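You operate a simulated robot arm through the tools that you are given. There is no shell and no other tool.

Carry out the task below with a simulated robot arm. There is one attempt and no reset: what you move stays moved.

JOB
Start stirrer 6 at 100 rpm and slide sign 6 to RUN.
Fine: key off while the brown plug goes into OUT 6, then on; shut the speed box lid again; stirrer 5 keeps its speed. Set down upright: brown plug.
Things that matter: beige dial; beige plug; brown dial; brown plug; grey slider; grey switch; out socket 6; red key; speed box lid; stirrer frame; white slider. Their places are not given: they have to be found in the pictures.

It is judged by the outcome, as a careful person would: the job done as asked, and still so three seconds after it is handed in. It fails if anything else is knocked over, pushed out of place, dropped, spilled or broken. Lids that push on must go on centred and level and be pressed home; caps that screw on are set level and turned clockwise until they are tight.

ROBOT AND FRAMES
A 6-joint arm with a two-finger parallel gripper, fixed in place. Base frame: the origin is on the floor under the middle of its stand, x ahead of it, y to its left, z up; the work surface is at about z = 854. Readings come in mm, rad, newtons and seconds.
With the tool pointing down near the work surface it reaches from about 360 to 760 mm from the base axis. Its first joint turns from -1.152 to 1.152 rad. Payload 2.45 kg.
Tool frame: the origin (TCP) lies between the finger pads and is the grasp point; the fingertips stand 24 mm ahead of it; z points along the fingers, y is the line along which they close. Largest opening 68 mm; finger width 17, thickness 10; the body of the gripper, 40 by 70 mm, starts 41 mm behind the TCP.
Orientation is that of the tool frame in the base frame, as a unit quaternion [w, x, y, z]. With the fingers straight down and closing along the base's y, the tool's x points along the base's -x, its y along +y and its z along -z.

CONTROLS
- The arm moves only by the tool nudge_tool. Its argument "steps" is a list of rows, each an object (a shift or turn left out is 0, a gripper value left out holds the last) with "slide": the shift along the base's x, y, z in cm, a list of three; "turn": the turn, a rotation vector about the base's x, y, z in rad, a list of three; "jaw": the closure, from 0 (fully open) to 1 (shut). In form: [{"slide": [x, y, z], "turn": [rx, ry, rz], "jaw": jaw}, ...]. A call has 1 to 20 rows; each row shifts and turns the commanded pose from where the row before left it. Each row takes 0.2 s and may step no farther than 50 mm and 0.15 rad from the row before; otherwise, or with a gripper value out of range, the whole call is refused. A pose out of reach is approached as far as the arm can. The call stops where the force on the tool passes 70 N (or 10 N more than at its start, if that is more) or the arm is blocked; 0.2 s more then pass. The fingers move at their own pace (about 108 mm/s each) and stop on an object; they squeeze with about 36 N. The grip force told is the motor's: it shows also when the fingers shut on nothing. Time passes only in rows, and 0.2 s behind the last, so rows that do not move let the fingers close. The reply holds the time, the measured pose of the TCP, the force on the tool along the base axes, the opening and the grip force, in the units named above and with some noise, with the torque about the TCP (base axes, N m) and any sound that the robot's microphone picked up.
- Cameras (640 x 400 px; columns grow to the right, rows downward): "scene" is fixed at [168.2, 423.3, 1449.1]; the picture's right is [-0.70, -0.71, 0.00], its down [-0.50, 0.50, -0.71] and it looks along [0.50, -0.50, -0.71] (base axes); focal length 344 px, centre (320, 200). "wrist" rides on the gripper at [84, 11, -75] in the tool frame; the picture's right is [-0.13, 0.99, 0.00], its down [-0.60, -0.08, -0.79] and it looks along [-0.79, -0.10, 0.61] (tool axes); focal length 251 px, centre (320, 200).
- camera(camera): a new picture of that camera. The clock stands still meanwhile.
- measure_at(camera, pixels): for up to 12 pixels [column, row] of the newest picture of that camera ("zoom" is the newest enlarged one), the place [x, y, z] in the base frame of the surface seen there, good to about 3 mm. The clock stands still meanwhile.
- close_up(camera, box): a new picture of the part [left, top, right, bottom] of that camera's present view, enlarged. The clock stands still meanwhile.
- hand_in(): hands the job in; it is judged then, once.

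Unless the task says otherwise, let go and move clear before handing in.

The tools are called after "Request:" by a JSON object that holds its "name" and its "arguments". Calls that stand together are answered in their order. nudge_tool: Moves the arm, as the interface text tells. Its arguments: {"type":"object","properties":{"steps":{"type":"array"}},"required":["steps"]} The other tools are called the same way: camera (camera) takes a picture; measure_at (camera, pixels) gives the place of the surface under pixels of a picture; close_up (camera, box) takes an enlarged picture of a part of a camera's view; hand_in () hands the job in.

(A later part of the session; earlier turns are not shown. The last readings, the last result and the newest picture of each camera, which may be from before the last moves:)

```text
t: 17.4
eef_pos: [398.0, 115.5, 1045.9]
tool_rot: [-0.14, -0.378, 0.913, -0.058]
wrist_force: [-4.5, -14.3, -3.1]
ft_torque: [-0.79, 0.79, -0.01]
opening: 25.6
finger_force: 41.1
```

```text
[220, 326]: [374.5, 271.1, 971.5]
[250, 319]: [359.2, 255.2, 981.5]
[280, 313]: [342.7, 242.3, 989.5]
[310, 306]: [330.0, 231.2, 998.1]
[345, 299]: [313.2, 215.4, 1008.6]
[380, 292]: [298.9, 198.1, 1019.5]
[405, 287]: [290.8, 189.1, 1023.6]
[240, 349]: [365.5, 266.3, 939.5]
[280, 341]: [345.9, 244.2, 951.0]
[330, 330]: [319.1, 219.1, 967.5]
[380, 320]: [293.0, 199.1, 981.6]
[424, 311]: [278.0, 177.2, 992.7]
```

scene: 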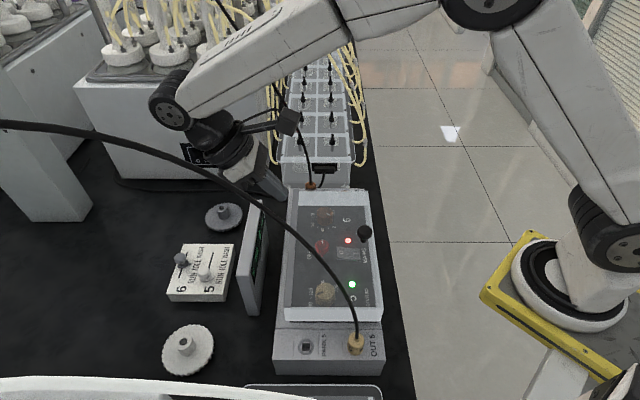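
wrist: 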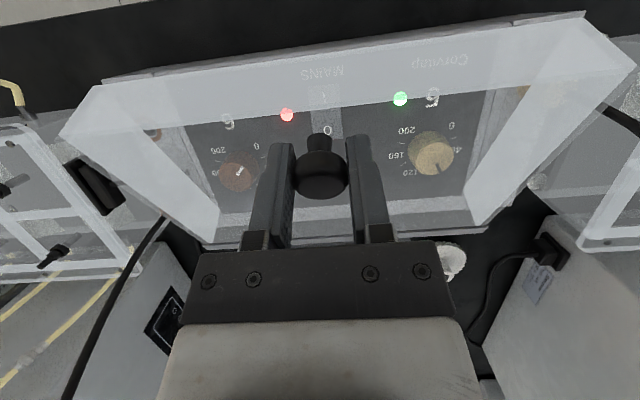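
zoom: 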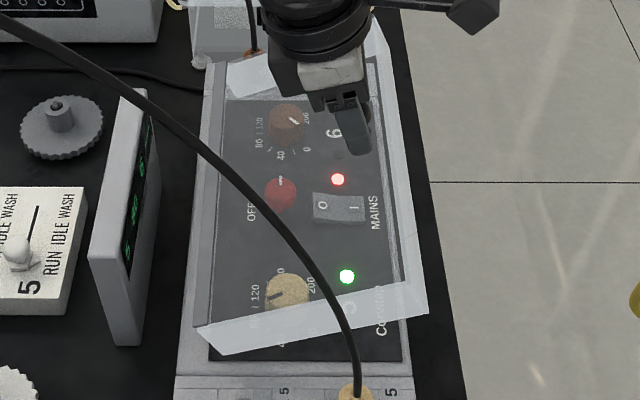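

The edge fits give a lid angle of 0.418 rad and a hinge at about (u 478, z 966), with the knob still seated in the grip. I continue on that arc with more tool tilt.

Request:
{"name": "nudge_tool", "arguments": {"steps": [{"slide": [0.445, 0.445, 0.98], "turn": [-0.0424, 0.0424, 0]}, {"slide": [0.658, 0.658, 1.03], "turn": [-0.0495, 0.0495, 0]}, {"slide": [0.728, 0.728, 0.94], "turn": [-0.0495, 0.0495, 0]}, {"slide": [0.785, 0.785, 0.84], "turn": [-0.0424, 0.0424, 0]}, {}]}}

Request:
{"name": "close_up", "arguments": {"camera": "wrist", "box": [220, 100, 420, 225]}}

Request:
{"name": "close_up", "arguments": {"camera": "scene", "box": [240, 130, 420, 340]}}

```text
t: 18.6
eef_pos: [426.6, 143.5, 1085.3]
tool_rot: [-0.255, -0.367, 0.888, -0.105]
wrist_force: [-3.0, -0.7, -11.5]
ft_torque: [-0.72, 0.71, -0.05]
opening: 25.1
finger_force: 40.9
```

```text
3.20 times, centred on (320, 162) of wrist
```

zoom: 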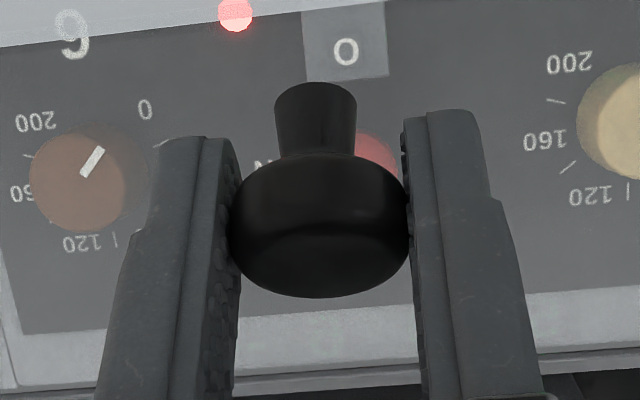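

```text
1.90 times, centred on (330, 235) of scene
```

zoom: 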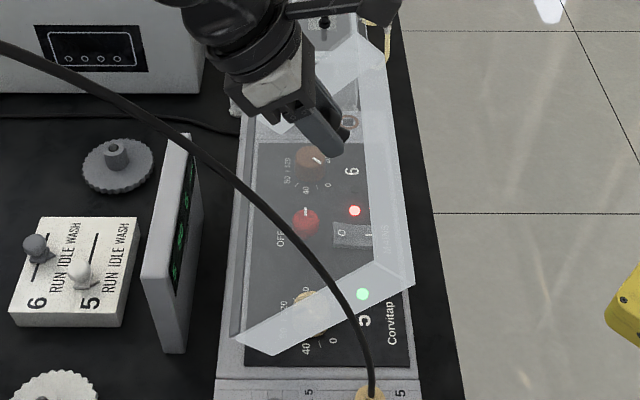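

The knob is still well seated and forces are about 10 N, mostly the lid's weight. I continue toward 70°.

Request:
{"name": "nudge_tool", "arguments": {"steps": [{"slide": [0.841, 0.841, 0.64], "turn": [-0.0424, 0.0424, 0]}, {"slide": [0.891, 0.891, 0.53], "turn": [-0.0424, 0.0424, 0]}, {"slide": [0.933, 0.933, 0.48], "turn": [-0.0424, 0.0424, 0]}, {"slide": [0.955, 0.955, 0.33], "turn": [-0.0424, 0.0424, 0]}, {}]}}

Request:
{"name": "close_up", "arguments": {"camera": "wrist", "box": [220, 100, 420, 225]}}

Request:
{"name": "camera", "arguments": {"camera": "scene"}}

```text
t: 19.8
eef_pos: [461.3, 178.0, 1102.9]
tool_rot: [-0.36, -0.352, 0.851, -0.149]
wrist_force: [-4.6, -9.1, 7.0]
ft_torque: [-0.74, 0.68, 0.03]
opening: 25.2
finger_force: 41.1
```

```text
3.20 times, centred on (320, 162) of wrist
```

zoom: 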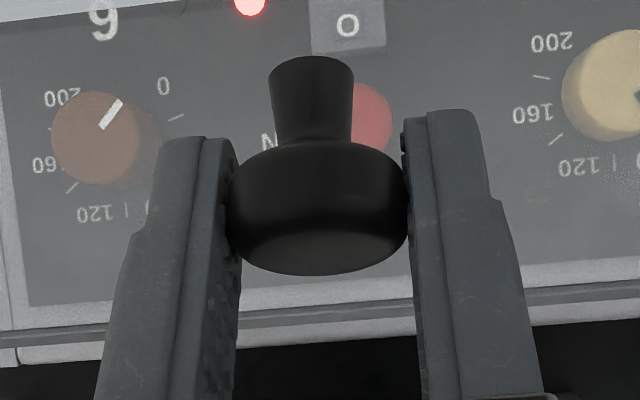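

```text
taken
```

scene: 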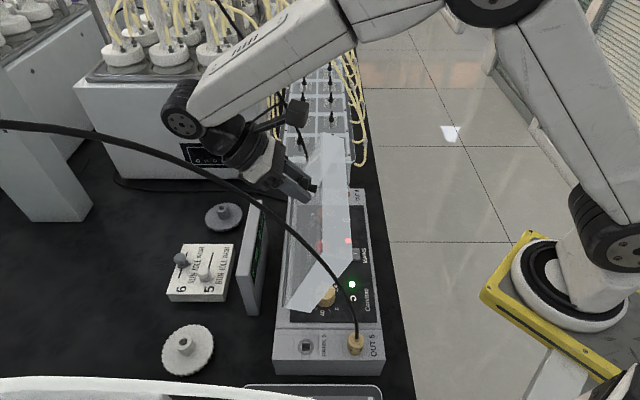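

The lid is near 70° and the knob is still firmly between the pads. I continue through vertical.

Request:
{"name": "nudge_tool", "arguments": {"steps": [{"slide": [0.983, 0.983, 0.36], "turn": [-0.0424, 0.0424, 0]}, {"slide": [0.983, 0.983, 0.1], "turn": [-0.0424, 0.0424, 0]}, {"slide": [0.983, 0.983, 0], "turn": [-0.03, 0.03, 0]}, {"slide": [0.97, 0.97, -0.18], "turn": [-0.03, 0.03, 0]}, {}]}}

Request:
{"name": "close_up", "arguments": {"camera": "wrist", "box": [220, 100, 420, 225]}}

Request:
{"name": "camera", "arguments": {"camera": "scene"}}

```text
t: 21.0
eef_pos: [482.7, 205.2, 1090.5]
tool_rot: [-0.444, -0.336, 0.81, -0.183]
wrist_force: [0.2, 0.5, 0.6]
ft_torque: [-0.01, 0.02, 0.04]
opening: 0.0
finger_force: 23.4
out of reach, approached as far as the arm can: row 4
```

```text
3.20 times, centred on (320, 162) of wrist
```

zoom: 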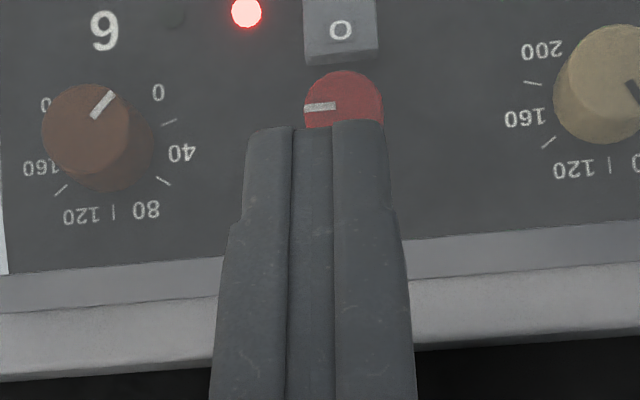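

```text
taken
```

scene: 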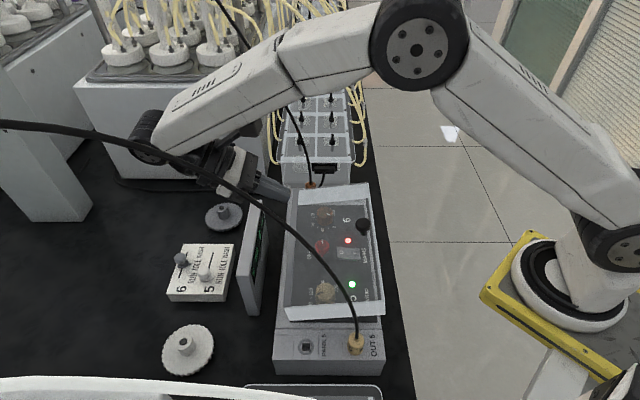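

Row 4 was out of reach at that much tilt, the hand dropped and the knob slipped out again. I'll undo the tilt, go back over the knob, and repeat with the correct arc but a tilt limited to about 0.5 rad.

Request:
{"name": "nudge_tool", "arguments": {"steps": [{"slide": [-1.4, -1.4, 0.2], "turn": [0.1015, -0.1015, 0]}, {"slide": [-1.4, -1.4, 0.2], "turn": [0.1015, -0.1015, 0]}, {"slide": [-1.4, -1.4, 0], "turn": [0.1015, -0.1015, 0]}, {"slide": [-1.4, -1.4, 0], "turn": [0.1015, -0.1015, 0]}, {"slide": [-1.4, -1.4, 0], "turn": [0.1015, -0.1015, 0]}, {"slide": [-1.4, -1.4, 0], "turn": [0.1015, -0.1015, 0], "jaw": 0}, {"slide": [-1.4, -1.4, 0], "turn": [0.1012, -0.1012, 0]}, {}]}}

Request:
{"name": "camera", "arguments": {"camera": "scene"}}

Request:
{"name": "camera", "arguments": {"camera": "wrist"}}

```text
t: 22.8
eef_pos: [387.7, 108.9, 1096.5]
tool_rot: [0.0, -0.383, 0.924, 0.0]
wrist_force: [0.3, 0.2, -0.5]
ft_torque: [-0.04, 0.03, -0.01]
opening: 68.1
finger_force: 0.1
```

```text
taken
```

scene: 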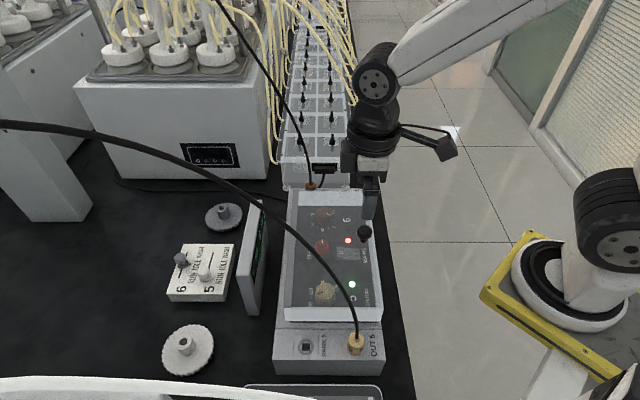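

```text
taken
```

wrist: 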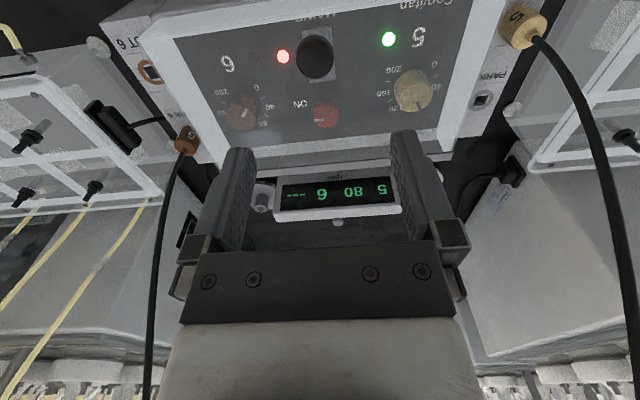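

The tool is vertical again above the closed lid. I'll come down over the knob and grip at z≈993.

Request:
{"name": "nudge_tool", "arguments": {"steps": [{"slide": [-0.49, -0.9, -3]}, {"slide": [0, 0, -3]}, {"slide": [0, 0, -2.5]}, {"slide": [0, 0, -1.86]}, {}, {"jaw": 1}, {}, {}]}}

Request:
{"name": "close_up", "arguments": {"camera": "wrist", "box": [220, 100, 420, 225]}}

```text
t: 24.6
eef_pos: [381.1, 98.1, 991.2]
tool_rot: [0.001, -0.383, 0.924, 0.0]
wrist_force: [-13.7, 22.5, 22.9]
ft_torque: [0.28, -0.19, 0.1]
opening: 25.3
finger_force: 40.5
```

```text
3.20 times, centred on (320, 162) of wrist
```

zoom: 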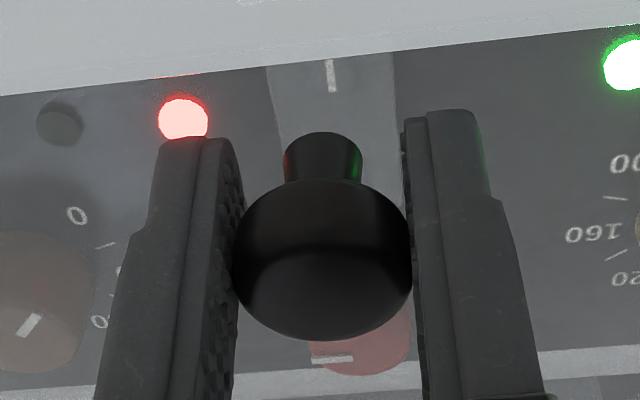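

The grip is about 2.5 mm toward -u and a bit low. I'll reopen, shift to match the last good seating, and close again.

Request:
{"name": "nudge_tool", "arguments": {"steps": [{"jaw": 0.4}, {}, {"slide": [0.18, 0.18, 0.1]}, {}]}}

Request:
{"name": "nudge_tool", "arguments": {"steps": [{"jaw": 1}, {}, {}]}}

```text
t: 25.6
eef_pos: [381.7, 98.9, 991.0]
tool_rot: [-0.002, -0.382, 0.924, 0.001]
wrist_force: [-7.8, -1.7, 8.9]
ft_torque: [-0.11, 0.04, -0.11]
opening: 37.3
finger_force: 0.1
```

```text
t: 26.4
eef_pos: [382.7, 100.8, 992.4]
tool_rot: [-0.001, -0.382, 0.924, 0.0]
wrist_force: [-6.1, 22.7, -7.9]
ft_torque: [-0.33, 0.45, 0.03]
opening: 25.3
finger_force: 41.3
```

The knob is held well (u≈342, z≈992). Now I lift along the fitted arc with half the lid's tilt.

Request:
{"name": "nudge_tool", "arguments": {"steps": [{"slide": [0.15, 0.29, 1.35], "turn": [-0.0354, 0.0354, 0]}, {"slide": [0.311, 0.311, 1.32], "turn": [-0.0354, 0.0354, 0]}, {"slide": [0.403, 0.403, 1.26], "turn": [-0.0354, 0.0354, 0]}, {"slide": [0.495, 0.495, 1.21], "turn": [-0.0354, 0.0354, 0]}, {"slide": [0.573, 0.573, 1.13], "turn": [-0.0354, 0.0354, 0]}, {"slide": [0.643, 0.643, 1.04], "turn": [-0.0354, 0.0354, 0]}, {}]}}

Request:
{"name": "close_up", "arguments": {"camera": "wrist", "box": [220, 100, 420, 225]}}

```text
t: 28.0
eef_pos: [409.4, 125.8, 1067.6]
tool_rot: [-0.138, -0.378, 0.914, -0.058]
wrist_force: [-2.7, -6.6, -7.2]
ft_torque: [-0.85, 0.76, 0.05]
opening: 25.2
finger_force: 40.5
```

```text
3.20 times, centred on (320, 162) of wrist
```

zoom: 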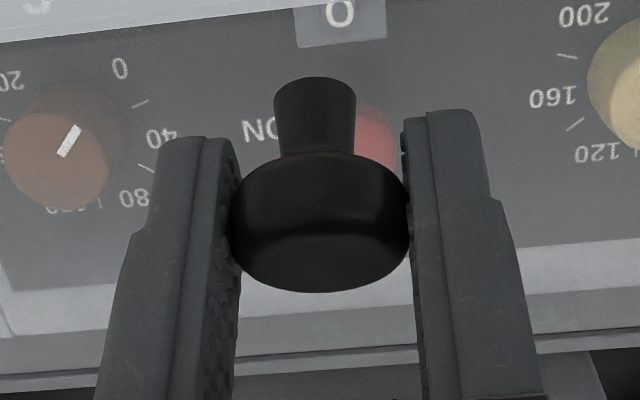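

Forces are nicely along the arc with no radial pull. Continuing.

Request:
{"name": "nudge_tool", "arguments": {"steps": [{"slide": [0.721, 0.721, 0.95], "turn": [-0.0354, 0.0354, 0]}, {"slide": [0.792, 0.792, 0.84], "turn": [-0.0354, 0.0354, 0]}, {"slide": [0.841, 0.841, 0.73], "turn": [-0.0354, 0.0354, 0]}, {"slide": [0.884, 0.884, 0.61], "turn": [-0.0354, 0.0354, 0]}, {}]}}

Request:
{"name": "close_up", "arguments": {"camera": "wrist", "box": [220, 100, 420, 225]}}

```text
t: 29.2
eef_pos: [441.6, 159.1, 1098.7]
tool_rot: [-0.23, -0.37, 0.895, -0.095]
wrist_force: [-0.4, -12.1, -2.2]
ft_torque: [-0.9, 0.72, 0.07]
opening: 25.5
finger_force: 40.8
```

```text
3.20 times, centred on (320, 162) of wrist
```

zoom: 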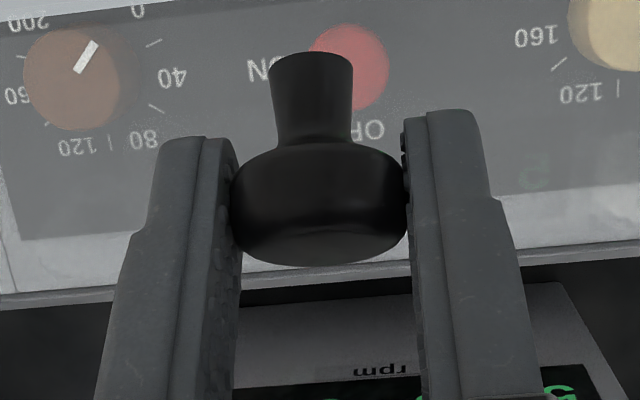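

Still seated, forces near 10 N. I go on without further tilt.

Request:
{"name": "nudge_tool", "arguments": {"steps": [{"slide": [0.932, 0.892, 0.5]}, {"slide": [0.95, 0.93, 0.36]}, {"slide": [0.962, 0.962, 0.23]}, {}]}}

Request:
{"name": "close_up", "arguments": {"camera": "wrist", "box": [220, 100, 420, 225]}}

```text
t: 30.2
eef_pos: [468.3, 185.8, 1109.7]
tool_rot: [-0.228, -0.37, 0.895, -0.095]
wrist_force: [3.0, -14.9, 1.1]
ft_torque: [-0.96, 0.75, 0.12]
opening: 25.0
finger_force: 40.8
```

```text
3.20 times, centred on (320, 162) of wrist
```

zoom: 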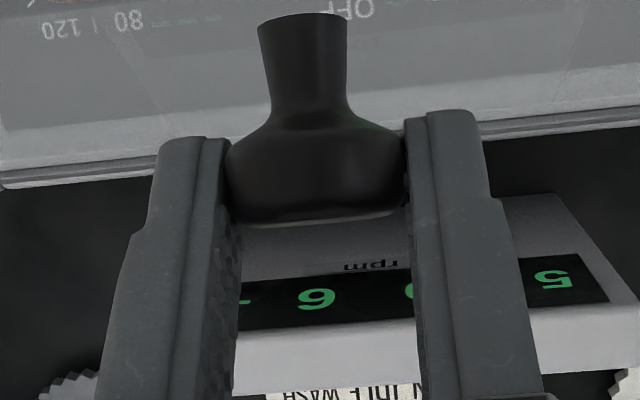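

The lid is around 75°, held well. Continue past vertical.

Request:
{"name": "nudge_tool", "arguments": {"steps": [{"slide": [0.99, 0.95, 0.05]}, {"slide": [0.976, 0.976, -0.08]}, {"slide": [0.969, 0.969, -0.2]}, {}]}}

Request:
{"name": "close_up", "arguments": {"camera": "wrist", "box": [220, 100, 420, 225]}}

Request:
{"name": "camera", "arguments": {"camera": "scene"}}

```text
t: 31.2
eef_pos: [498.3, 214.5, 1105.6]
tool_rot: [-0.228, -0.371, 0.895, -0.094]
wrist_force: [1.2, -1.6, 0.1]
ft_torque: [-0.01, 0.03, -0.02]
opening: 0.1
finger_force: 23.1
```

```text
3.20 times, centred on (320, 162) of wrist
```

zoom: 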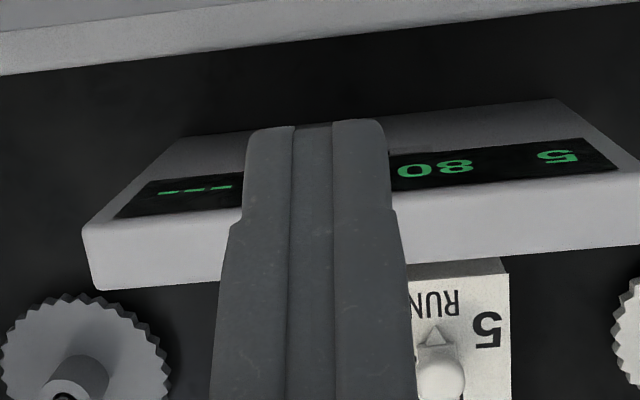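

```text
taken
```

scene: 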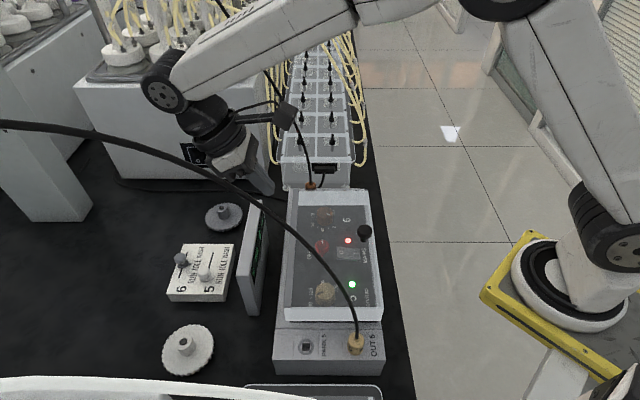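

It slipped again near vertical: turning the pads on the knob while loaded lets it creep out, while tracking the lid with more tilt (second try) held until the pose became unreachable. I'll test in free space which tilted poses are reachable at the end of the arc before the next try.

Request:
{"name": "nudge_tool", "arguments": {"steps": [{"slide": [0.35, 0.35, 0], "turn": [-0.0424, 0.0424, 0]}, {"slide": [0.35, 0.35, 0], "turn": [-0.0424, 0.0424, 0]}, {"slide": [0.35, 0.35, 0], "turn": [-0.0424, 0.0424, 0]}, {"slide": [0.35, 0.35, -0.2], "turn": [-0.0424, 0.0424, 0]}, {"slide": [0.35, 0.35, -0.2], "turn": [-0.0424, 0.0424, 0]}, {"slide": [0.35, 0.35, -0.3]}, {}]}}

Request:
{"name": "camera", "arguments": {"camera": "scene"}}

```text
t: 32.8
eef_pos: [520.0, 236.5, 1098.9]
tool_rot: [-0.36, -0.352, 0.851, -0.15]
wrist_force: [0.2, 0.4, 0.0]
ft_torque: [0.01, 0.01, 0.0]
opening: 0.2
finger_force: 23.8
```

```text
taken
```

scene: 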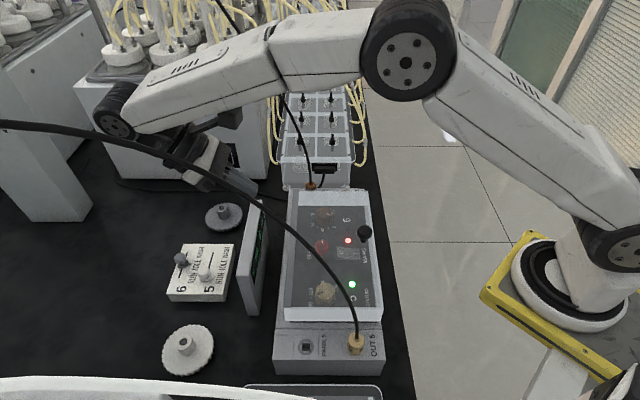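

The pose at the far end of the arc (u≈535, tilt 0.8) is reachable. I'll check how far the wrist is from the beige cable there.

Request:
{"name": "measure_at", "arguments": {"camera": "scene", "pixels": [[115, 100], [105, 120], [120, 130], [150, 130], [165, 150], [190, 170], [140, 146], [100, 136], [200, 185], [175, 165]]}}

Request:
{"name": "close_up", "arguments": {"camera": "scene", "box": [80, 60, 280, 210]}}

```text
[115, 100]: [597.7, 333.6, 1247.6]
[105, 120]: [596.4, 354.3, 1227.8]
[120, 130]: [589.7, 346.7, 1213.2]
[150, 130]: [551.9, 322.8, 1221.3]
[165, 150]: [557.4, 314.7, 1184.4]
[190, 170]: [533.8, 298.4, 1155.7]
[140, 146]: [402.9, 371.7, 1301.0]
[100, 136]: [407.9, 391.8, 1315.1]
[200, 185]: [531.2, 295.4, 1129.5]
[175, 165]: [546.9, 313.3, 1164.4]
```

```text
2.67 times, centred on (180, 135) of scene
```

zoom: 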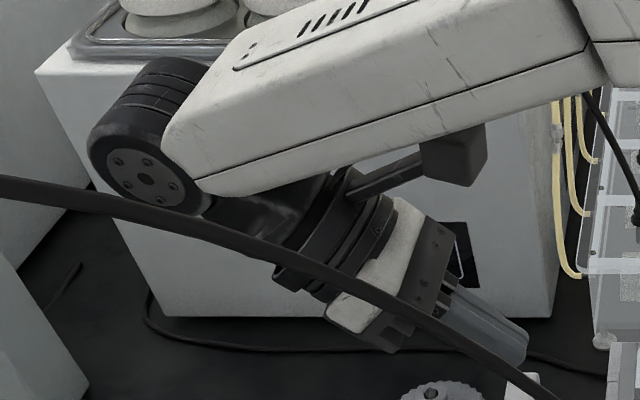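

The wrist stays about 150 mm clear of the cable there. I'll test one more intermediate pose, then go back above the knob, untilt and open the fingers.

Request:
{"name": "nudge_tool", "arguments": {"steps": [{"slide": [-1.9, -1.9, 0.6], "turn": [-0.0495, 0.0495, 0]}, {}]}}

Request:
{"name": "nudge_tool", "arguments": {"steps": [{"slide": [-1.958, -1.958, 0.1], "turn": [0.1026, -0.1026, 0]}, {"slide": [-1.958, -1.958, 0], "turn": [0.1026, -0.1026, 0]}, {"slide": [-1.958, -1.958, 0], "turn": [0.1026, -0.1026, 0]}, {"slide": [-1.958, -1.958, 0], "turn": [0.1026, -0.1026, 0]}, {"slide": [-1.958, -1.958, -1], "turn": [0.1026, -0.1026, 0], "jaw": 0}, {"slide": [-1.958, -1.958, -2], "turn": [0.1026, -0.1026, 0]}, {"slide": [0, 0, -2]}, {}]}}

```text
t: 33.4
eef_pos: [501.3, 216.7, 1103.7]
tool_rot: [-0.39, -0.347, 0.838, -0.161]
wrist_force: [-0.4, -0.6, -0.3]
ft_torque: [0.01, 0.0, -0.02]
opening: 0.0
finger_force: 23.5
```

```text
t: 35.2
eef_pos: [382.7, 101.9, 1056.3]
tool_rot: [0.001, -0.382, 0.924, 0.0]
wrist_force: [-0.1, 0.8, -0.1]
ft_torque: [-0.01, 0.0, 0.0]
opening: 68.1
finger_force: 0.0
```

Both test poses were fine. Now I descend on the knob with small centring corrections and grip.

Request:
{"name": "nudge_tool", "arguments": {"steps": [{"slide": [0.035, -0.135, -3]}, {"slide": [0, 0, -2.2]}, {"slide": [0, 0, -1.2]}, {}]}}

Request:
{"name": "nudge_tool", "arguments": {"steps": [{"jaw": 1}, {}, {}]}}

Request:
{"name": "close_up", "arguments": {"camera": "wrist", "box": [220, 100, 420, 225]}}

```text
t: 36.2
eef_pos: [382.8, 97.8, 993.1]
tool_rot: [0.0, -0.383, 0.924, 0.0]
wrist_force: [0.3, -0.4, 0.6]
ft_torque: [-0.01, -0.03, 0.04]
opening: 68.2
finger_force: 0.0
```

```text
t: 37.0
eef_pos: [381.6, 98.2, 992.4]
tool_rot: [0.0, -0.382, 0.924, 0.001]
wrist_force: [-11.8, 18.4, -0.3]
ft_torque: [0.17, 0.07, 0.0]
opening: 25.2
finger_force: 40.4
```

```text
3.20 times, centred on (320, 162) of wrist
```

zoom: 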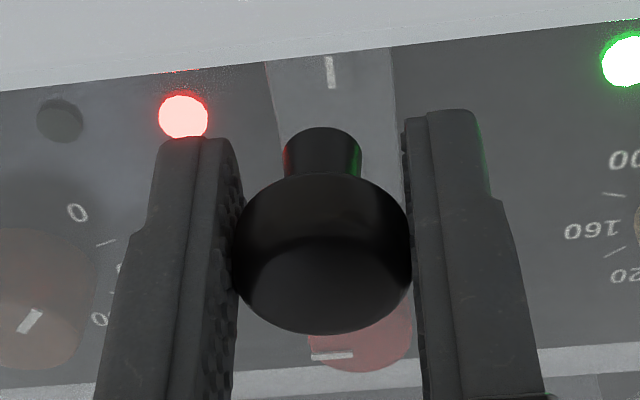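

Gripped at u≈339, well inside the pads. I start the lift, now tilting fully with the lid so the knob does not turn between the pads.

Request:
{"name": "nudge_tool", "arguments": {"steps": [{"slide": [0.13, 0.35, 1.37], "turn": [-0.0707, 0.0707, 0]}, {"slide": [0.332, 0.332, 1.33], "turn": [-0.0707, 0.0707, 0]}, {"slide": [0.417, 0.417, 1.27], "turn": [-0.0707, 0.0707, 0]}, {"slide": [0.516, 0.516, 1.21], "turn": [-0.0707, 0.0707, 0]}, {"slide": [0.587, 0.587, 1.14], "turn": [-0.0707, 0.0707, 0]}, {"slide": [0.665, 0.665, 1.04], "turn": [-0.0707, 0.0707, 0]}, {"slide": [0.735, 0.735, 0.94], "turn": [-0.0707, 0.0707, 0]}, {"slide": [0.799, 0.799, 0.83], "turn": [-0.0707, 0.0707, 0]}, {}]}}

Request:
{"name": "close_up", "arguments": {"camera": "wrist", "box": [220, 100, 420, 225]}}

```text
t: 39.0
eef_pos: [426.0, 143.4, 1083.9]
tool_rot: [-0.36, -0.352, 0.851, -0.148]
wrist_force: [-9.7, 0.5, -7.1]
ft_torque: [-0.78, 0.83, 0.01]
opening: 25.5
finger_force: 40.5
```

```text
3.20 times, centred on (320, 162) of wrist
```

zoom: 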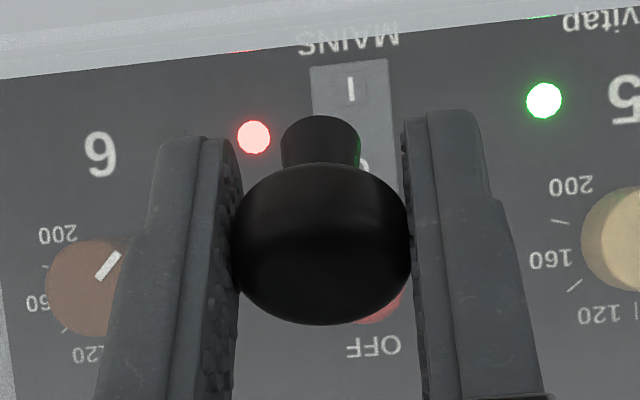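

The knob has hardly moved between the pads. I continue with rows up to about 75°, tilt limited to 0.9.

Request:
{"name": "nudge_tool", "arguments": {"steps": [{"slide": [0.841, 0.841, 0.72], "turn": [-0.0566, 0.0566, 0]}, {"slide": [0.877, 0.877, 0.61], "turn": [-0.0141, 0.0141, 0]}, {"slide": [0.912, 0.912, 0.5]}, {"slide": [0.94, 0.94, 0.36]}, {"slide": [0.962, 0.962, 0.23]}]}}

Request:
{"name": "close_up", "arguments": {"camera": "wrist", "box": [220, 100, 420, 225]}}

```text
t: 40.2
eef_pos: [471.0, 188.4, 1108.2]
tool_rot: [-0.402, -0.345, 0.832, -0.167]
wrist_force: [-15.2, 1.3, 1.3]
ft_torque: [-0.82, 0.95, -0.09]
opening: 25.3
finger_force: 40.7
```

```text
3.20 times, centred on (320, 162) of wrist
```

zoom: 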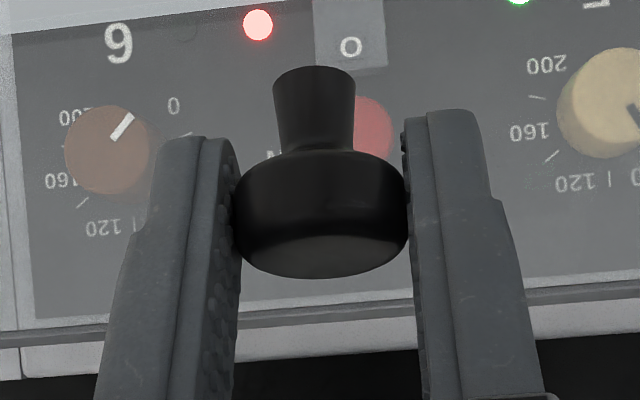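

Still well seated at about 73°. I continue through vertical to about 100°.

Request:
{"name": "nudge_tool", "arguments": {"steps": [{"slide": [0.95, 0.99, 0.08]}, {"slide": [0.95, 0.99, -0.04], "turn": [0.0141, -0.0141, 0]}, {"slide": [0.962, 0.962, -0.18], "turn": [0.0212, -0.0212, 0]}, {"slide": [0.94, 0.94, -0.31], "turn": [0.0212, -0.0212, 0]}]}}

Request:
{"name": "close_up", "arguments": {"camera": "wrist", "box": [220, 100, 420, 225]}}

Request:
{"name": "camera", "arguments": {"camera": "scene"}}

```text
t: 41.2
eef_pos: [508.8, 226.9, 1103.9]
tool_rot: [-0.368, -0.35, 0.848, -0.153]
wrist_force: [-5.3, -4.5, 8.2]
ft_torque: [-0.94, 0.89, -0.01]
opening: 25.7
finger_force: 41.1
```

```text
3.20 times, centred on (320, 162) of wrist
```

zoom: 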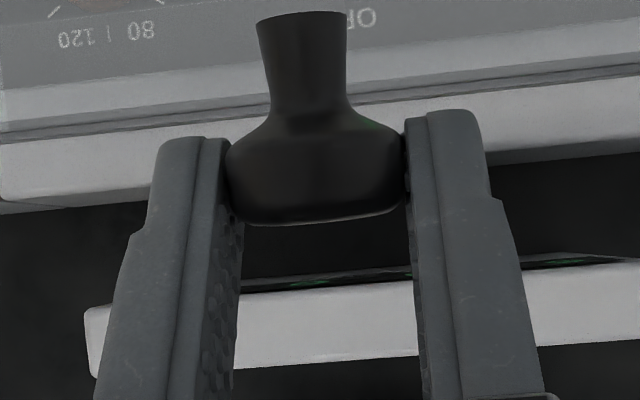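

```text
taken
```

scene: 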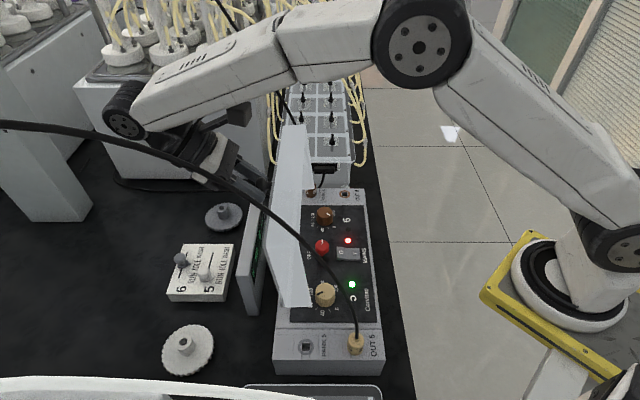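

The lid is about vertical and held. I push on a little further until it passes its balance or meets its stop.

Request:
{"name": "nudge_tool", "arguments": {"steps": [{"slide": [0.92, 0.92, -0.3], "turn": [0.0141, -0.0141, 0]}, {"slide": [0.89, 0.89, -0.45], "turn": [0.0212, -0.0212, 0]}]}}

Request:
{"name": "camera", "arguments": {"camera": "scene"}}

Request:
{"name": "close_up", "arguments": {"camera": "wrist", "box": [220, 100, 420, 225]}}

```text
t: 41.8
eef_pos: [527.9, 244.6, 1094.7]
tool_rot: [-0.347, -0.354, 0.856, -0.145]
wrist_force: [0.1, -11.0, -7.4]
ft_torque: [-0.44, 0.27, 0.16]
opening: 23.6
finger_force: 40.0
```

```text
taken
```

scene: 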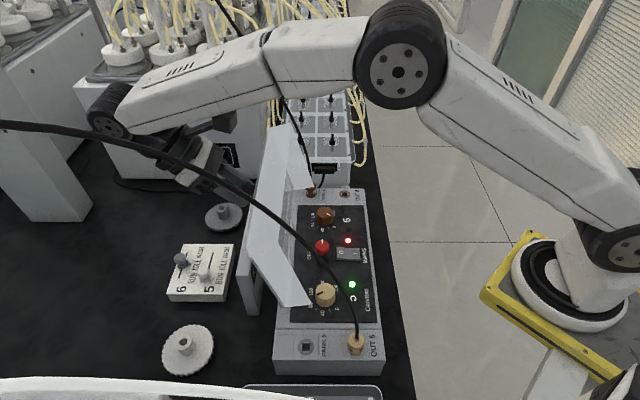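

```text
3.20 times, centred on (320, 162) of wrist
```

zoom: 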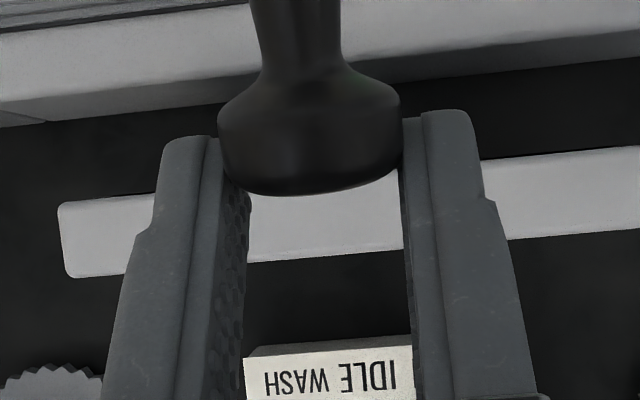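

The lid leans past vertical but the knob is near the fingertips. I'll measure the lid's lean before deciding on the next push.

Request:
{"name": "measure_at", "arguments": {"camera": "scene", "pixels": [[262, 230], [275, 150], [300, 150], [298, 180], [285, 290], [300, 300], [270, 280], [252, 262], [265, 260], [290, 170], [305, 302], [258, 250]]}}

Request:
{"name": "close_up", "arguments": {"camera": "scene", "box": [200, 110, 380, 320]}}

```text
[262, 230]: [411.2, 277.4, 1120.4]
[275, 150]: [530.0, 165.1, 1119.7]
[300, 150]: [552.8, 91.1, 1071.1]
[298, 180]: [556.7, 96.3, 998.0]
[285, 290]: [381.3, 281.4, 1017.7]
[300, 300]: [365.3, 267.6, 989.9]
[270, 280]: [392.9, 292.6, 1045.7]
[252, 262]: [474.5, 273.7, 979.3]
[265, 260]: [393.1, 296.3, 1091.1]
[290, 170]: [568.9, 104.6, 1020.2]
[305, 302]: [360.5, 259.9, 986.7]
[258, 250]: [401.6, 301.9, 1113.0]
```

```text
1.90 times, centred on (290, 215) of scene
```

zoom: 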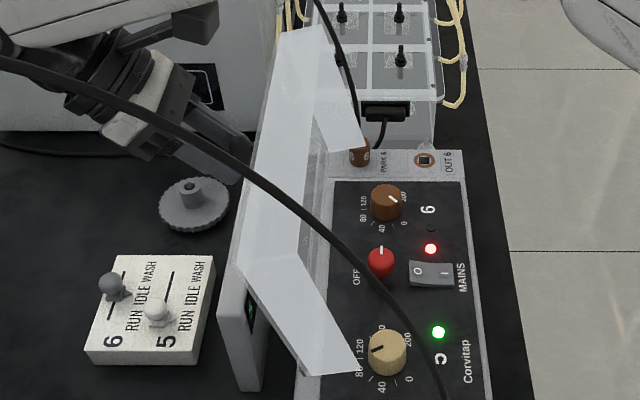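

The lid seems to have reached a stop at about 100° (its wall points give 97–102°), because the knob was suddenly left behind by the pads. I'll ease back a few mm to see how the force changes before letting go.

Request:
{"name": "nudge_tool", "arguments": {"steps": [{"slide": [-0.2, -0.2, 0]}, {}]}}

```text
t: 42.4
eef_pos: [526.1, 243.9, 1096.5]
tool_rot: [-0.344, -0.354, 0.858, -0.143]
wrist_force: [11.9, -3.8, -7.9]
ft_torque: [0.85, -0.9, 0.19]
opening: 23.7
finger_force: 40.1
```

The force reversed, so the lid no longer pulls back toward closing. I'll open the fingers and see whether it stays.

Request:
{"name": "nudge_tool", "arguments": {"steps": [{"jaw": 0.5}, {}]}}

Request:
{"name": "camera", "arguments": {"camera": "scene"}}

Request:
{"name": "camera", "arguments": {"camera": "wrist"}}

```text
t: 43.0
eef_pos: [524.3, 242.6, 1094.4]
tool_rot: [-0.347, -0.354, 0.857, -0.144]
wrist_force: [-0.2, 0.7, 0.8]
ft_torque: [0.0, -0.01, 0.0]
opening: 34.1
finger_force: 0.1
```

```text
taken
```

scene: 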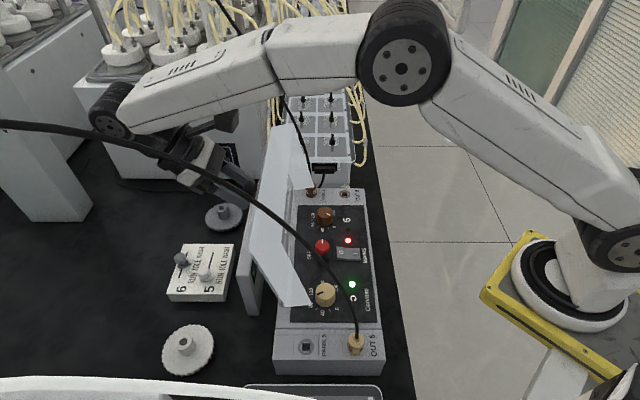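

```text
taken
```

wrist: 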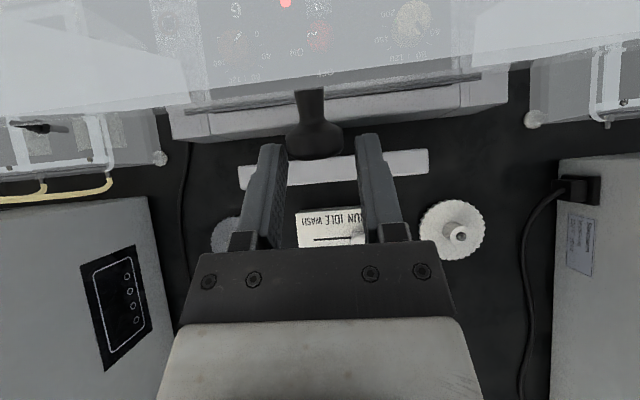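

The lid stays open on its own at about 100°. I'll retreat upward, untilt, and look at the open panel.

Request:
{"name": "nudge_tool", "arguments": {"steps": [{"slide": [0.5, 0.5, 2.0], "jaw": 0}, {"slide": [0.5, 0.5, 3.5]}, {"slide": [0, 0, 4], "turn": [0.09075, -0.09075, 0]}, {"slide": [0, 0, 2], "turn": [0.09075, -0.09075, 0]}, {"slide": [-1, -1, 1], "turn": [0.09075, -0.09075, 0]}, {"slide": [-2, -2, 0], "turn": [0.09075, -0.09075, 0]}, {"slide": [-2, -2, 0], "turn": [0.09075, -0.09075, 0]}, {"slide": [-2, -2, 0], "turn": [0.09075, -0.09075, 0]}, {}]}}

Request:
{"name": "camera", "arguments": {"camera": "scene"}}

Request:
{"name": "camera", "arguments": {"camera": "wrist"}}

```text
t: 45.0
eef_pos: [449.5, 171.8, 1206.6]
tool_rot: [0.001, -0.381, 0.925, 0.0]
wrist_force: [0.3, -1.2, 0.1]
ft_torque: [-0.01, 0.0, 0.01]
opening: 68.0
finger_force: 0.0
out of reach, approached as far as the arm can: row 2
```

```text
taken
```

scene: 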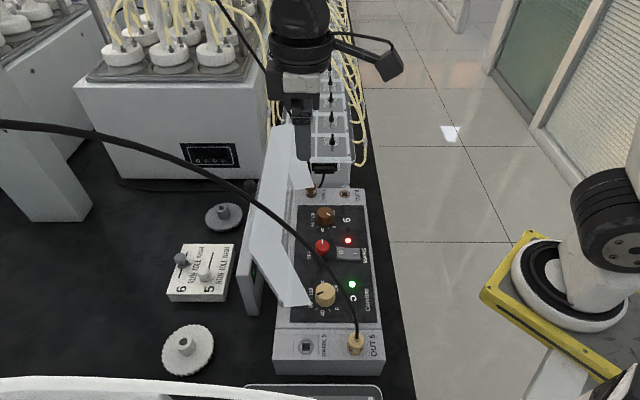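

```text
taken
```

wrist: 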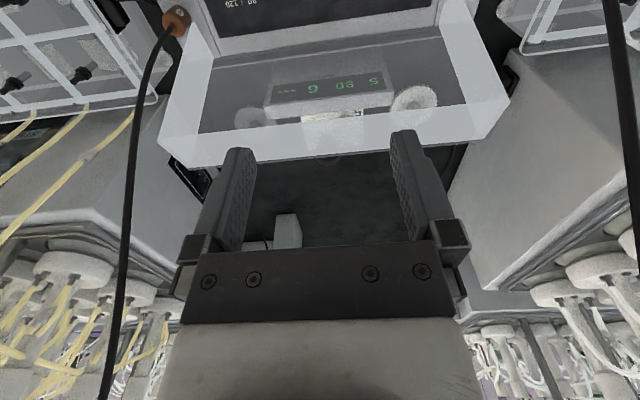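

The lid is open and stays. I'll measure the open lid's outline and the panel parts now that nothing covers them.

Request:
{"name": "close_up", "arguments": {"camera": "scene", "box": [270, 170, 400, 260]}}

Request:
{"name": "measure_at", "arguments": {"camera": "zoom", "pixels": [[265, 375], [253, 375], [277, 375], [265, 362], [270, 210], [255, 210], [290, 210], [275, 195], [370, 110], [352, 108], [388, 112], [370, 122]]}}

Request:
{"name": "measure_at", "arguments": {"camera": "scene", "pixels": [[272, 180], [285, 130], [294, 126], [300, 140], [255, 230], [250, 240], [272, 245], [285, 200], [300, 180], [310, 185], [262, 250], [280, 160]]}}

Request:
{"name": "measure_at", "arguments": {"camera": "wrist", "pixels": [[163, 138], [200, 165], [200, 125], [440, 95], [505, 100], [460, 130], [330, 130], [330, 155], [330, 115], [420, 10], [220, 60], [175, 100]]}}

```text
4.44 times, centred on (335, 215) of scene
```

zoom: 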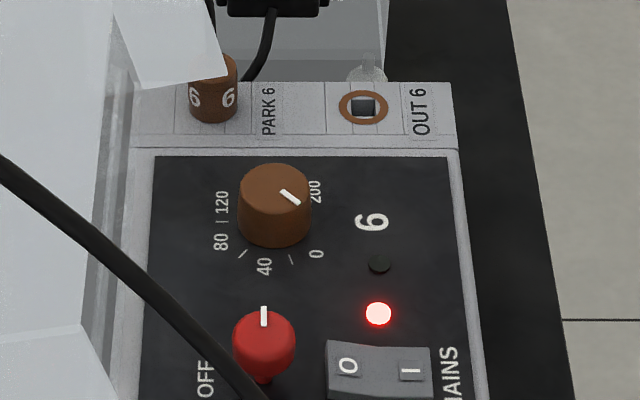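

```text
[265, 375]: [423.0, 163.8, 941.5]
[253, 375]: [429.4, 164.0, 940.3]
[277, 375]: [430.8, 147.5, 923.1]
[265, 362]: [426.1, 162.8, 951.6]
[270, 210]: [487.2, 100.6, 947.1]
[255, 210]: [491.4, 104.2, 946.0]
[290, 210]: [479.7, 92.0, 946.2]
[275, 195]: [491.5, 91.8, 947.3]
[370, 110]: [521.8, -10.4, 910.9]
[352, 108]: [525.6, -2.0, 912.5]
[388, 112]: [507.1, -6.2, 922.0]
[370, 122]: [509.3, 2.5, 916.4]
```

```text
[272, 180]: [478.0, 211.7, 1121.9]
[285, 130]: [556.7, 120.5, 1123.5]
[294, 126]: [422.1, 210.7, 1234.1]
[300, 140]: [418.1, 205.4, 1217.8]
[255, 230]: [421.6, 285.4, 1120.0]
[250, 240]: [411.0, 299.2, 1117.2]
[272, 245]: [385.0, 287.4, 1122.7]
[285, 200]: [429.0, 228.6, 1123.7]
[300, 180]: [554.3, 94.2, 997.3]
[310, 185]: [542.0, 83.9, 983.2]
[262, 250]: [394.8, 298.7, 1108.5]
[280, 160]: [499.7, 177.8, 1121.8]
```

```text
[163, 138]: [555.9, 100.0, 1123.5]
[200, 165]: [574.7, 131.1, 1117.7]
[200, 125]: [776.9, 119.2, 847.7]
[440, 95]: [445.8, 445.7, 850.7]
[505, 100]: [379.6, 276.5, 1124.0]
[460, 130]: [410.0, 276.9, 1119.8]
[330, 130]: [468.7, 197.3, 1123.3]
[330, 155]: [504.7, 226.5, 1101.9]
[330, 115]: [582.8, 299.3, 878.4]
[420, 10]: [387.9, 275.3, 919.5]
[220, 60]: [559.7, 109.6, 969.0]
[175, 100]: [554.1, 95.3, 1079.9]
```

The open lid's top edge reaches down to u≈465 at z≈1120, so I must keep the wrist slightly to the base side of it. I'll turn the tool back to its starting heading and hover over the red key to look at it closely.

Request:
{"name": "nudge_tool", "arguments": {"steps": [{"slide": [-0.8, -0.8, 0], "turn": [0, 0, -0.131]}, {"slide": [-0.6, -0.5, 0], "turn": [0, 0, -0.131]}, {"slide": [-0.6, -0.2, -1], "turn": [0, 0, -0.131]}, {"slide": [0, 0, -3], "turn": [0, 0, -0.131]}, {"slide": [0, 0, -3], "turn": [0, 0, -0.131]}, {"slide": [0, 0, -3], "turn": [0, 0, -0.13]}, {}]}}

Request:
{"name": "camera", "arguments": {"camera": "wrist"}}

Request:
{"name": "close_up", "arguments": {"camera": "wrist", "box": [220, 0, 420, 125]}}

```text
t: 46.6
eef_pos: [429.1, 155.9, 1104.8]
tool_rot: [-0.001, 0.003, 1.0, 0.001]
wrist_force: [-0.4, -0.3, 1.0]
ft_torque: [0.03, 0.03, -0.02]
opening: 68.2
finger_force: 0.1
```

```text
taken
```

wrist: 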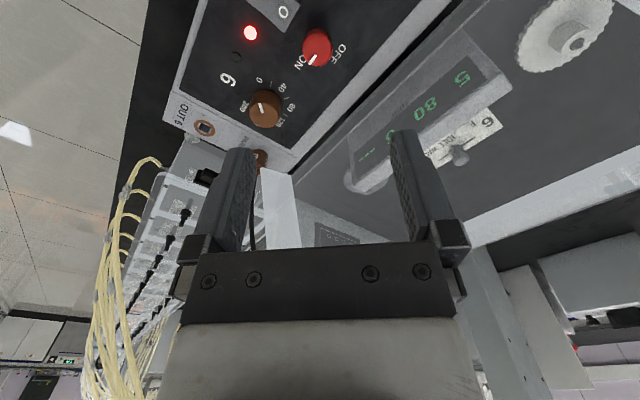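

```text
3.20 times, centred on (320, 62) of wrist
```

zoom: 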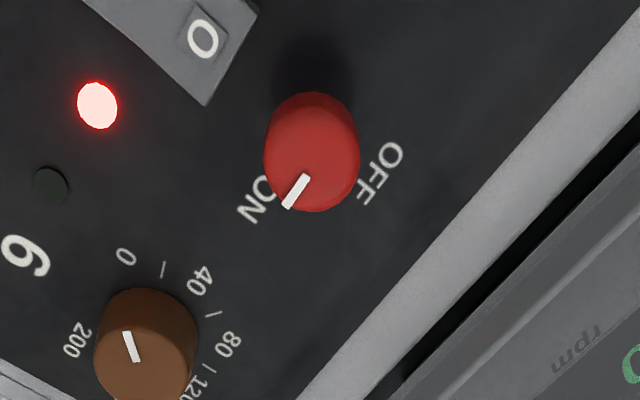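

The red key is a round knob with its white line at ON; OFF is toward the lid. I'll measure its centre and the brown dial's centre.

Request:
{"name": "measure_at", "arguments": {"camera": "zoom", "pixels": [[312, 165], [275, 165], [350, 165], [312, 135], [312, 200], [312, 110], [145, 345], [110, 345], [185, 345], [145, 315], [145, 380], [300, 185]]}}

Request:
{"name": "close_up", "arguments": {"camera": "scene", "box": [300, 225, 350, 260]}}

Request:
{"name": "measure_at", "arguments": {"camera": "scene", "pixels": [[322, 246], [317, 246], [327, 246], [322, 242], [322, 251], [325, 213], [318, 214], [333, 214], [325, 209], [325, 218]]}}

```text
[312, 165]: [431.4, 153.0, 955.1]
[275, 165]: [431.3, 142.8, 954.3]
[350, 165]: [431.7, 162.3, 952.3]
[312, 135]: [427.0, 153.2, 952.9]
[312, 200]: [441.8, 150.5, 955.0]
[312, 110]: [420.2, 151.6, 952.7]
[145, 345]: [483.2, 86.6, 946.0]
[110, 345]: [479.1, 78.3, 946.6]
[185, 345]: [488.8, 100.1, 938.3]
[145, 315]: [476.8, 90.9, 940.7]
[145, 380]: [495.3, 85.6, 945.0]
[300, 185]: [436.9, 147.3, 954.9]
```

```text
11.43 times, centred on (325, 242) of scene
```

zoom: 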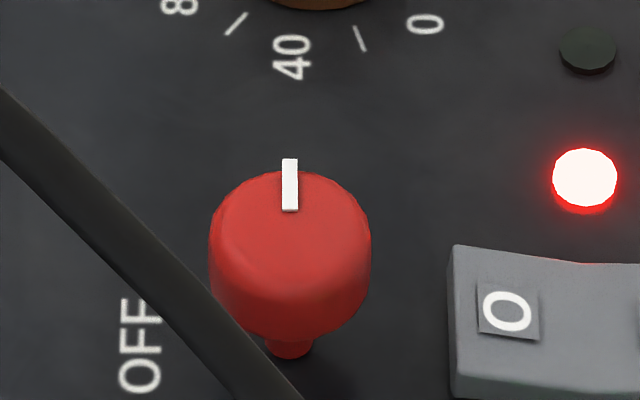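

```text
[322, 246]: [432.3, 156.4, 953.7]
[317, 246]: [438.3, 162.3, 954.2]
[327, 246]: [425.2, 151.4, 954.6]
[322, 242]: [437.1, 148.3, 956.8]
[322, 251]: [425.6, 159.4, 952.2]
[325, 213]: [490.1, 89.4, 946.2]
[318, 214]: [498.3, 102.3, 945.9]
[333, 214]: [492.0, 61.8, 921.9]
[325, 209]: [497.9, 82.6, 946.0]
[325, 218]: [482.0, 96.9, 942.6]
```

Combining pixel geometry and the known 2 mm bias, I put the key's centre at about [433.8,151.7], top z≈955, diameter 25 mm. I'll lean the tool slightly toward the base, descend around it and check.

Request:
{"name": "nudge_tool", "arguments": {"steps": [{"slide": [0.25, -0.2, -3], "turn": [0, -0.06, 0]}, {"slide": [0.22, -0.22, -4], "turn": [0, -0.06, 0]}, {"slide": [0, 0, -3.5]}, {}]}}

Request:
{"name": "camera", "arguments": {"camera": "wrist"}}

Request:
{"name": "close_up", "arguments": {"camera": "scene", "box": [240, 130, 420, 300]}}

```text
t: 47.6
eef_pos: [432.8, 151.6, 1002.5]
tool_rot: [0.06, 0.001, 0.998, 0.0]
wrist_force: [0.4, 0.2, -0.6]
ft_torque: [-0.02, 0.02, 0.0]
opening: 68.0
finger_force: 0.0
```

```text
taken
```

wrist: 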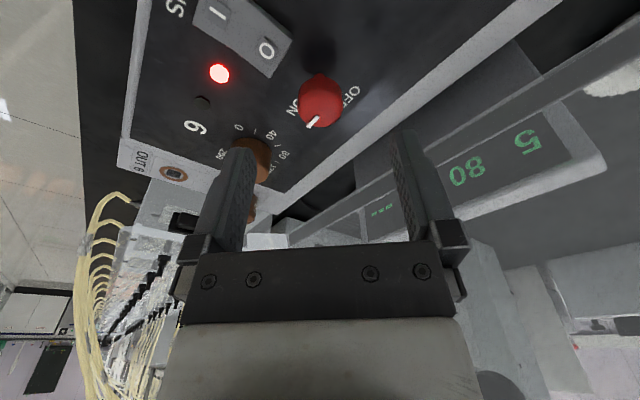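

```text
2.35 times, centred on (330, 215) of scene
```

zoom: 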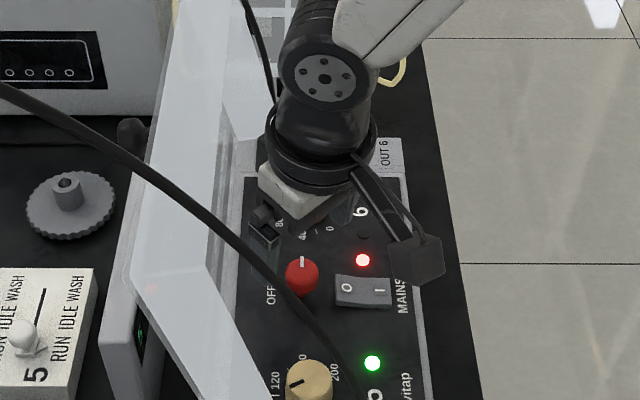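

The key is centred between the fingers at (320,100). I descend to z≈952 around it.

Request:
{"name": "nudge_tool", "arguments": {"steps": [{"slide": [0, 0, -2]}, {"slide": [0, 0, -2]}, {"slide": [0.1, 0, -1.0]}, {}]}}

Request:
{"name": "camera", "arguments": {"camera": "wrist"}}

Request:
{"name": "close_up", "arguments": {"camera": "scene", "box": [240, 150, 400, 290]}}

```text
t: 48.6
eef_pos: [434.8, 150.8, 951.5]
tool_rot: [0.06, 0.001, 0.998, 0.001]
wrist_force: [0.5, -0.3, 0.2]
ft_torque: [0.01, 0.03, -0.02]
opening: 68.0
finger_force: 0.0
```

```text
taken
```

wrist: 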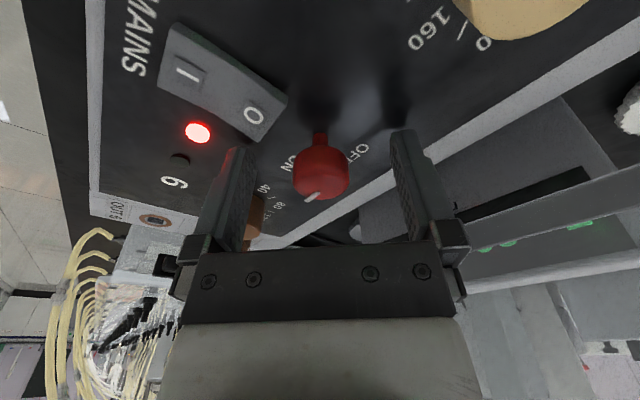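

```text
2.86 times, centred on (320, 220) of scene
```

zoom: 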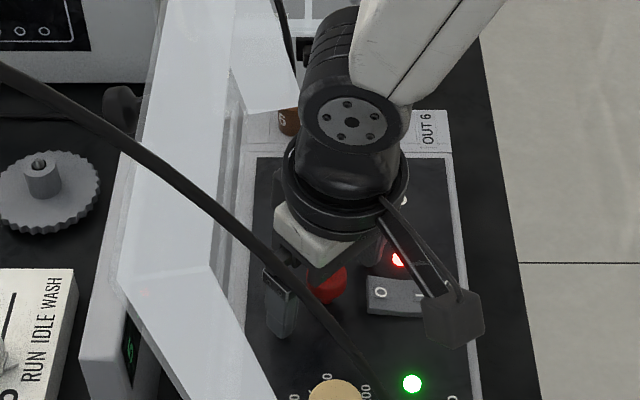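

The key sits centrally between the pads. I close on it.

Request:
{"name": "nudge_tool", "arguments": {"steps": [{"jaw": 1}, {}, {}]}}

Request:
{"name": "camera", "arguments": {"camera": "wrist"}}

```text
t: 49.4
eef_pos: [434.9, 152.6, 951.5]
tool_rot: [0.06, 0.0, 0.998, 0.002]
wrist_force: [-1.6, 7.7, -5.6]
ft_torque: [0.09, -0.19, 0.01]
opening: 25.4
finger_force: 41.1
```

```text
taken
```

wrist: 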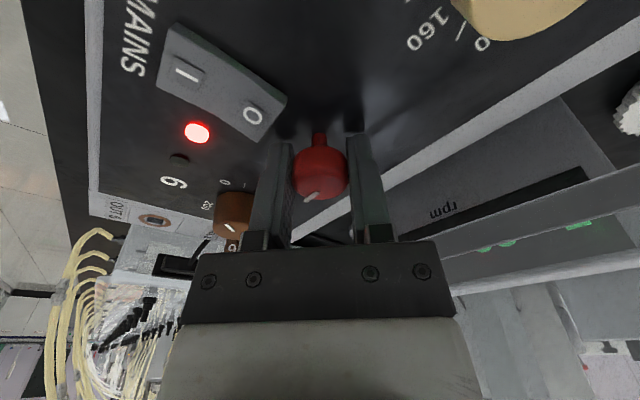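

The key is gripped at 25.4 mm with little side force. I turn it counterclockwise (toward OFF), first about half way.

Request:
{"name": "nudge_tool", "arguments": {"steps": [{"slide": [0, 0.06, 0], "turn": [0, 0, 0.1309]}, {"turn": [0, 0, 0.1309]}, {"turn": [0, 0, 0.1309]}, {"turn": [0, 0, 0.1309]}, {"turn": [0, 0, 0.1309]}, {"turn": [0, 0, 0.1309]}]}}

Request:
{"name": "camera", "arguments": {"camera": "wrist"}}

Request:
{"name": "close_up", "arguments": {"camera": "scene", "box": [240, 150, 400, 290]}}

```text
t: 50.8
eef_pos: [434.4, 150.6, 950.7]
tool_rot: [0.054, -0.382, 0.922, 0.023]
wrist_force: [0.4, 4.4, -22.4]
ft_torque: [0.48, -0.46, 0.02]
opening: 25.4
finger_force: 40.5
```

```text
taken
```

wrist: 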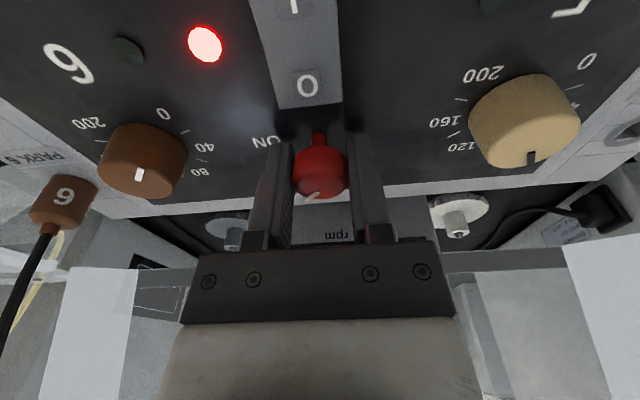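

```text
2.86 times, centred on (320, 220) of scene
```

zoom: 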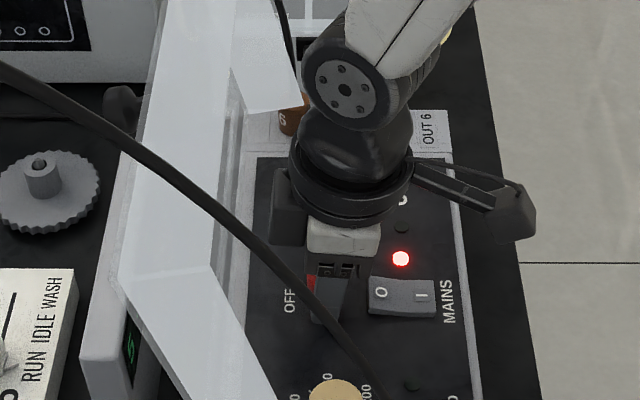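

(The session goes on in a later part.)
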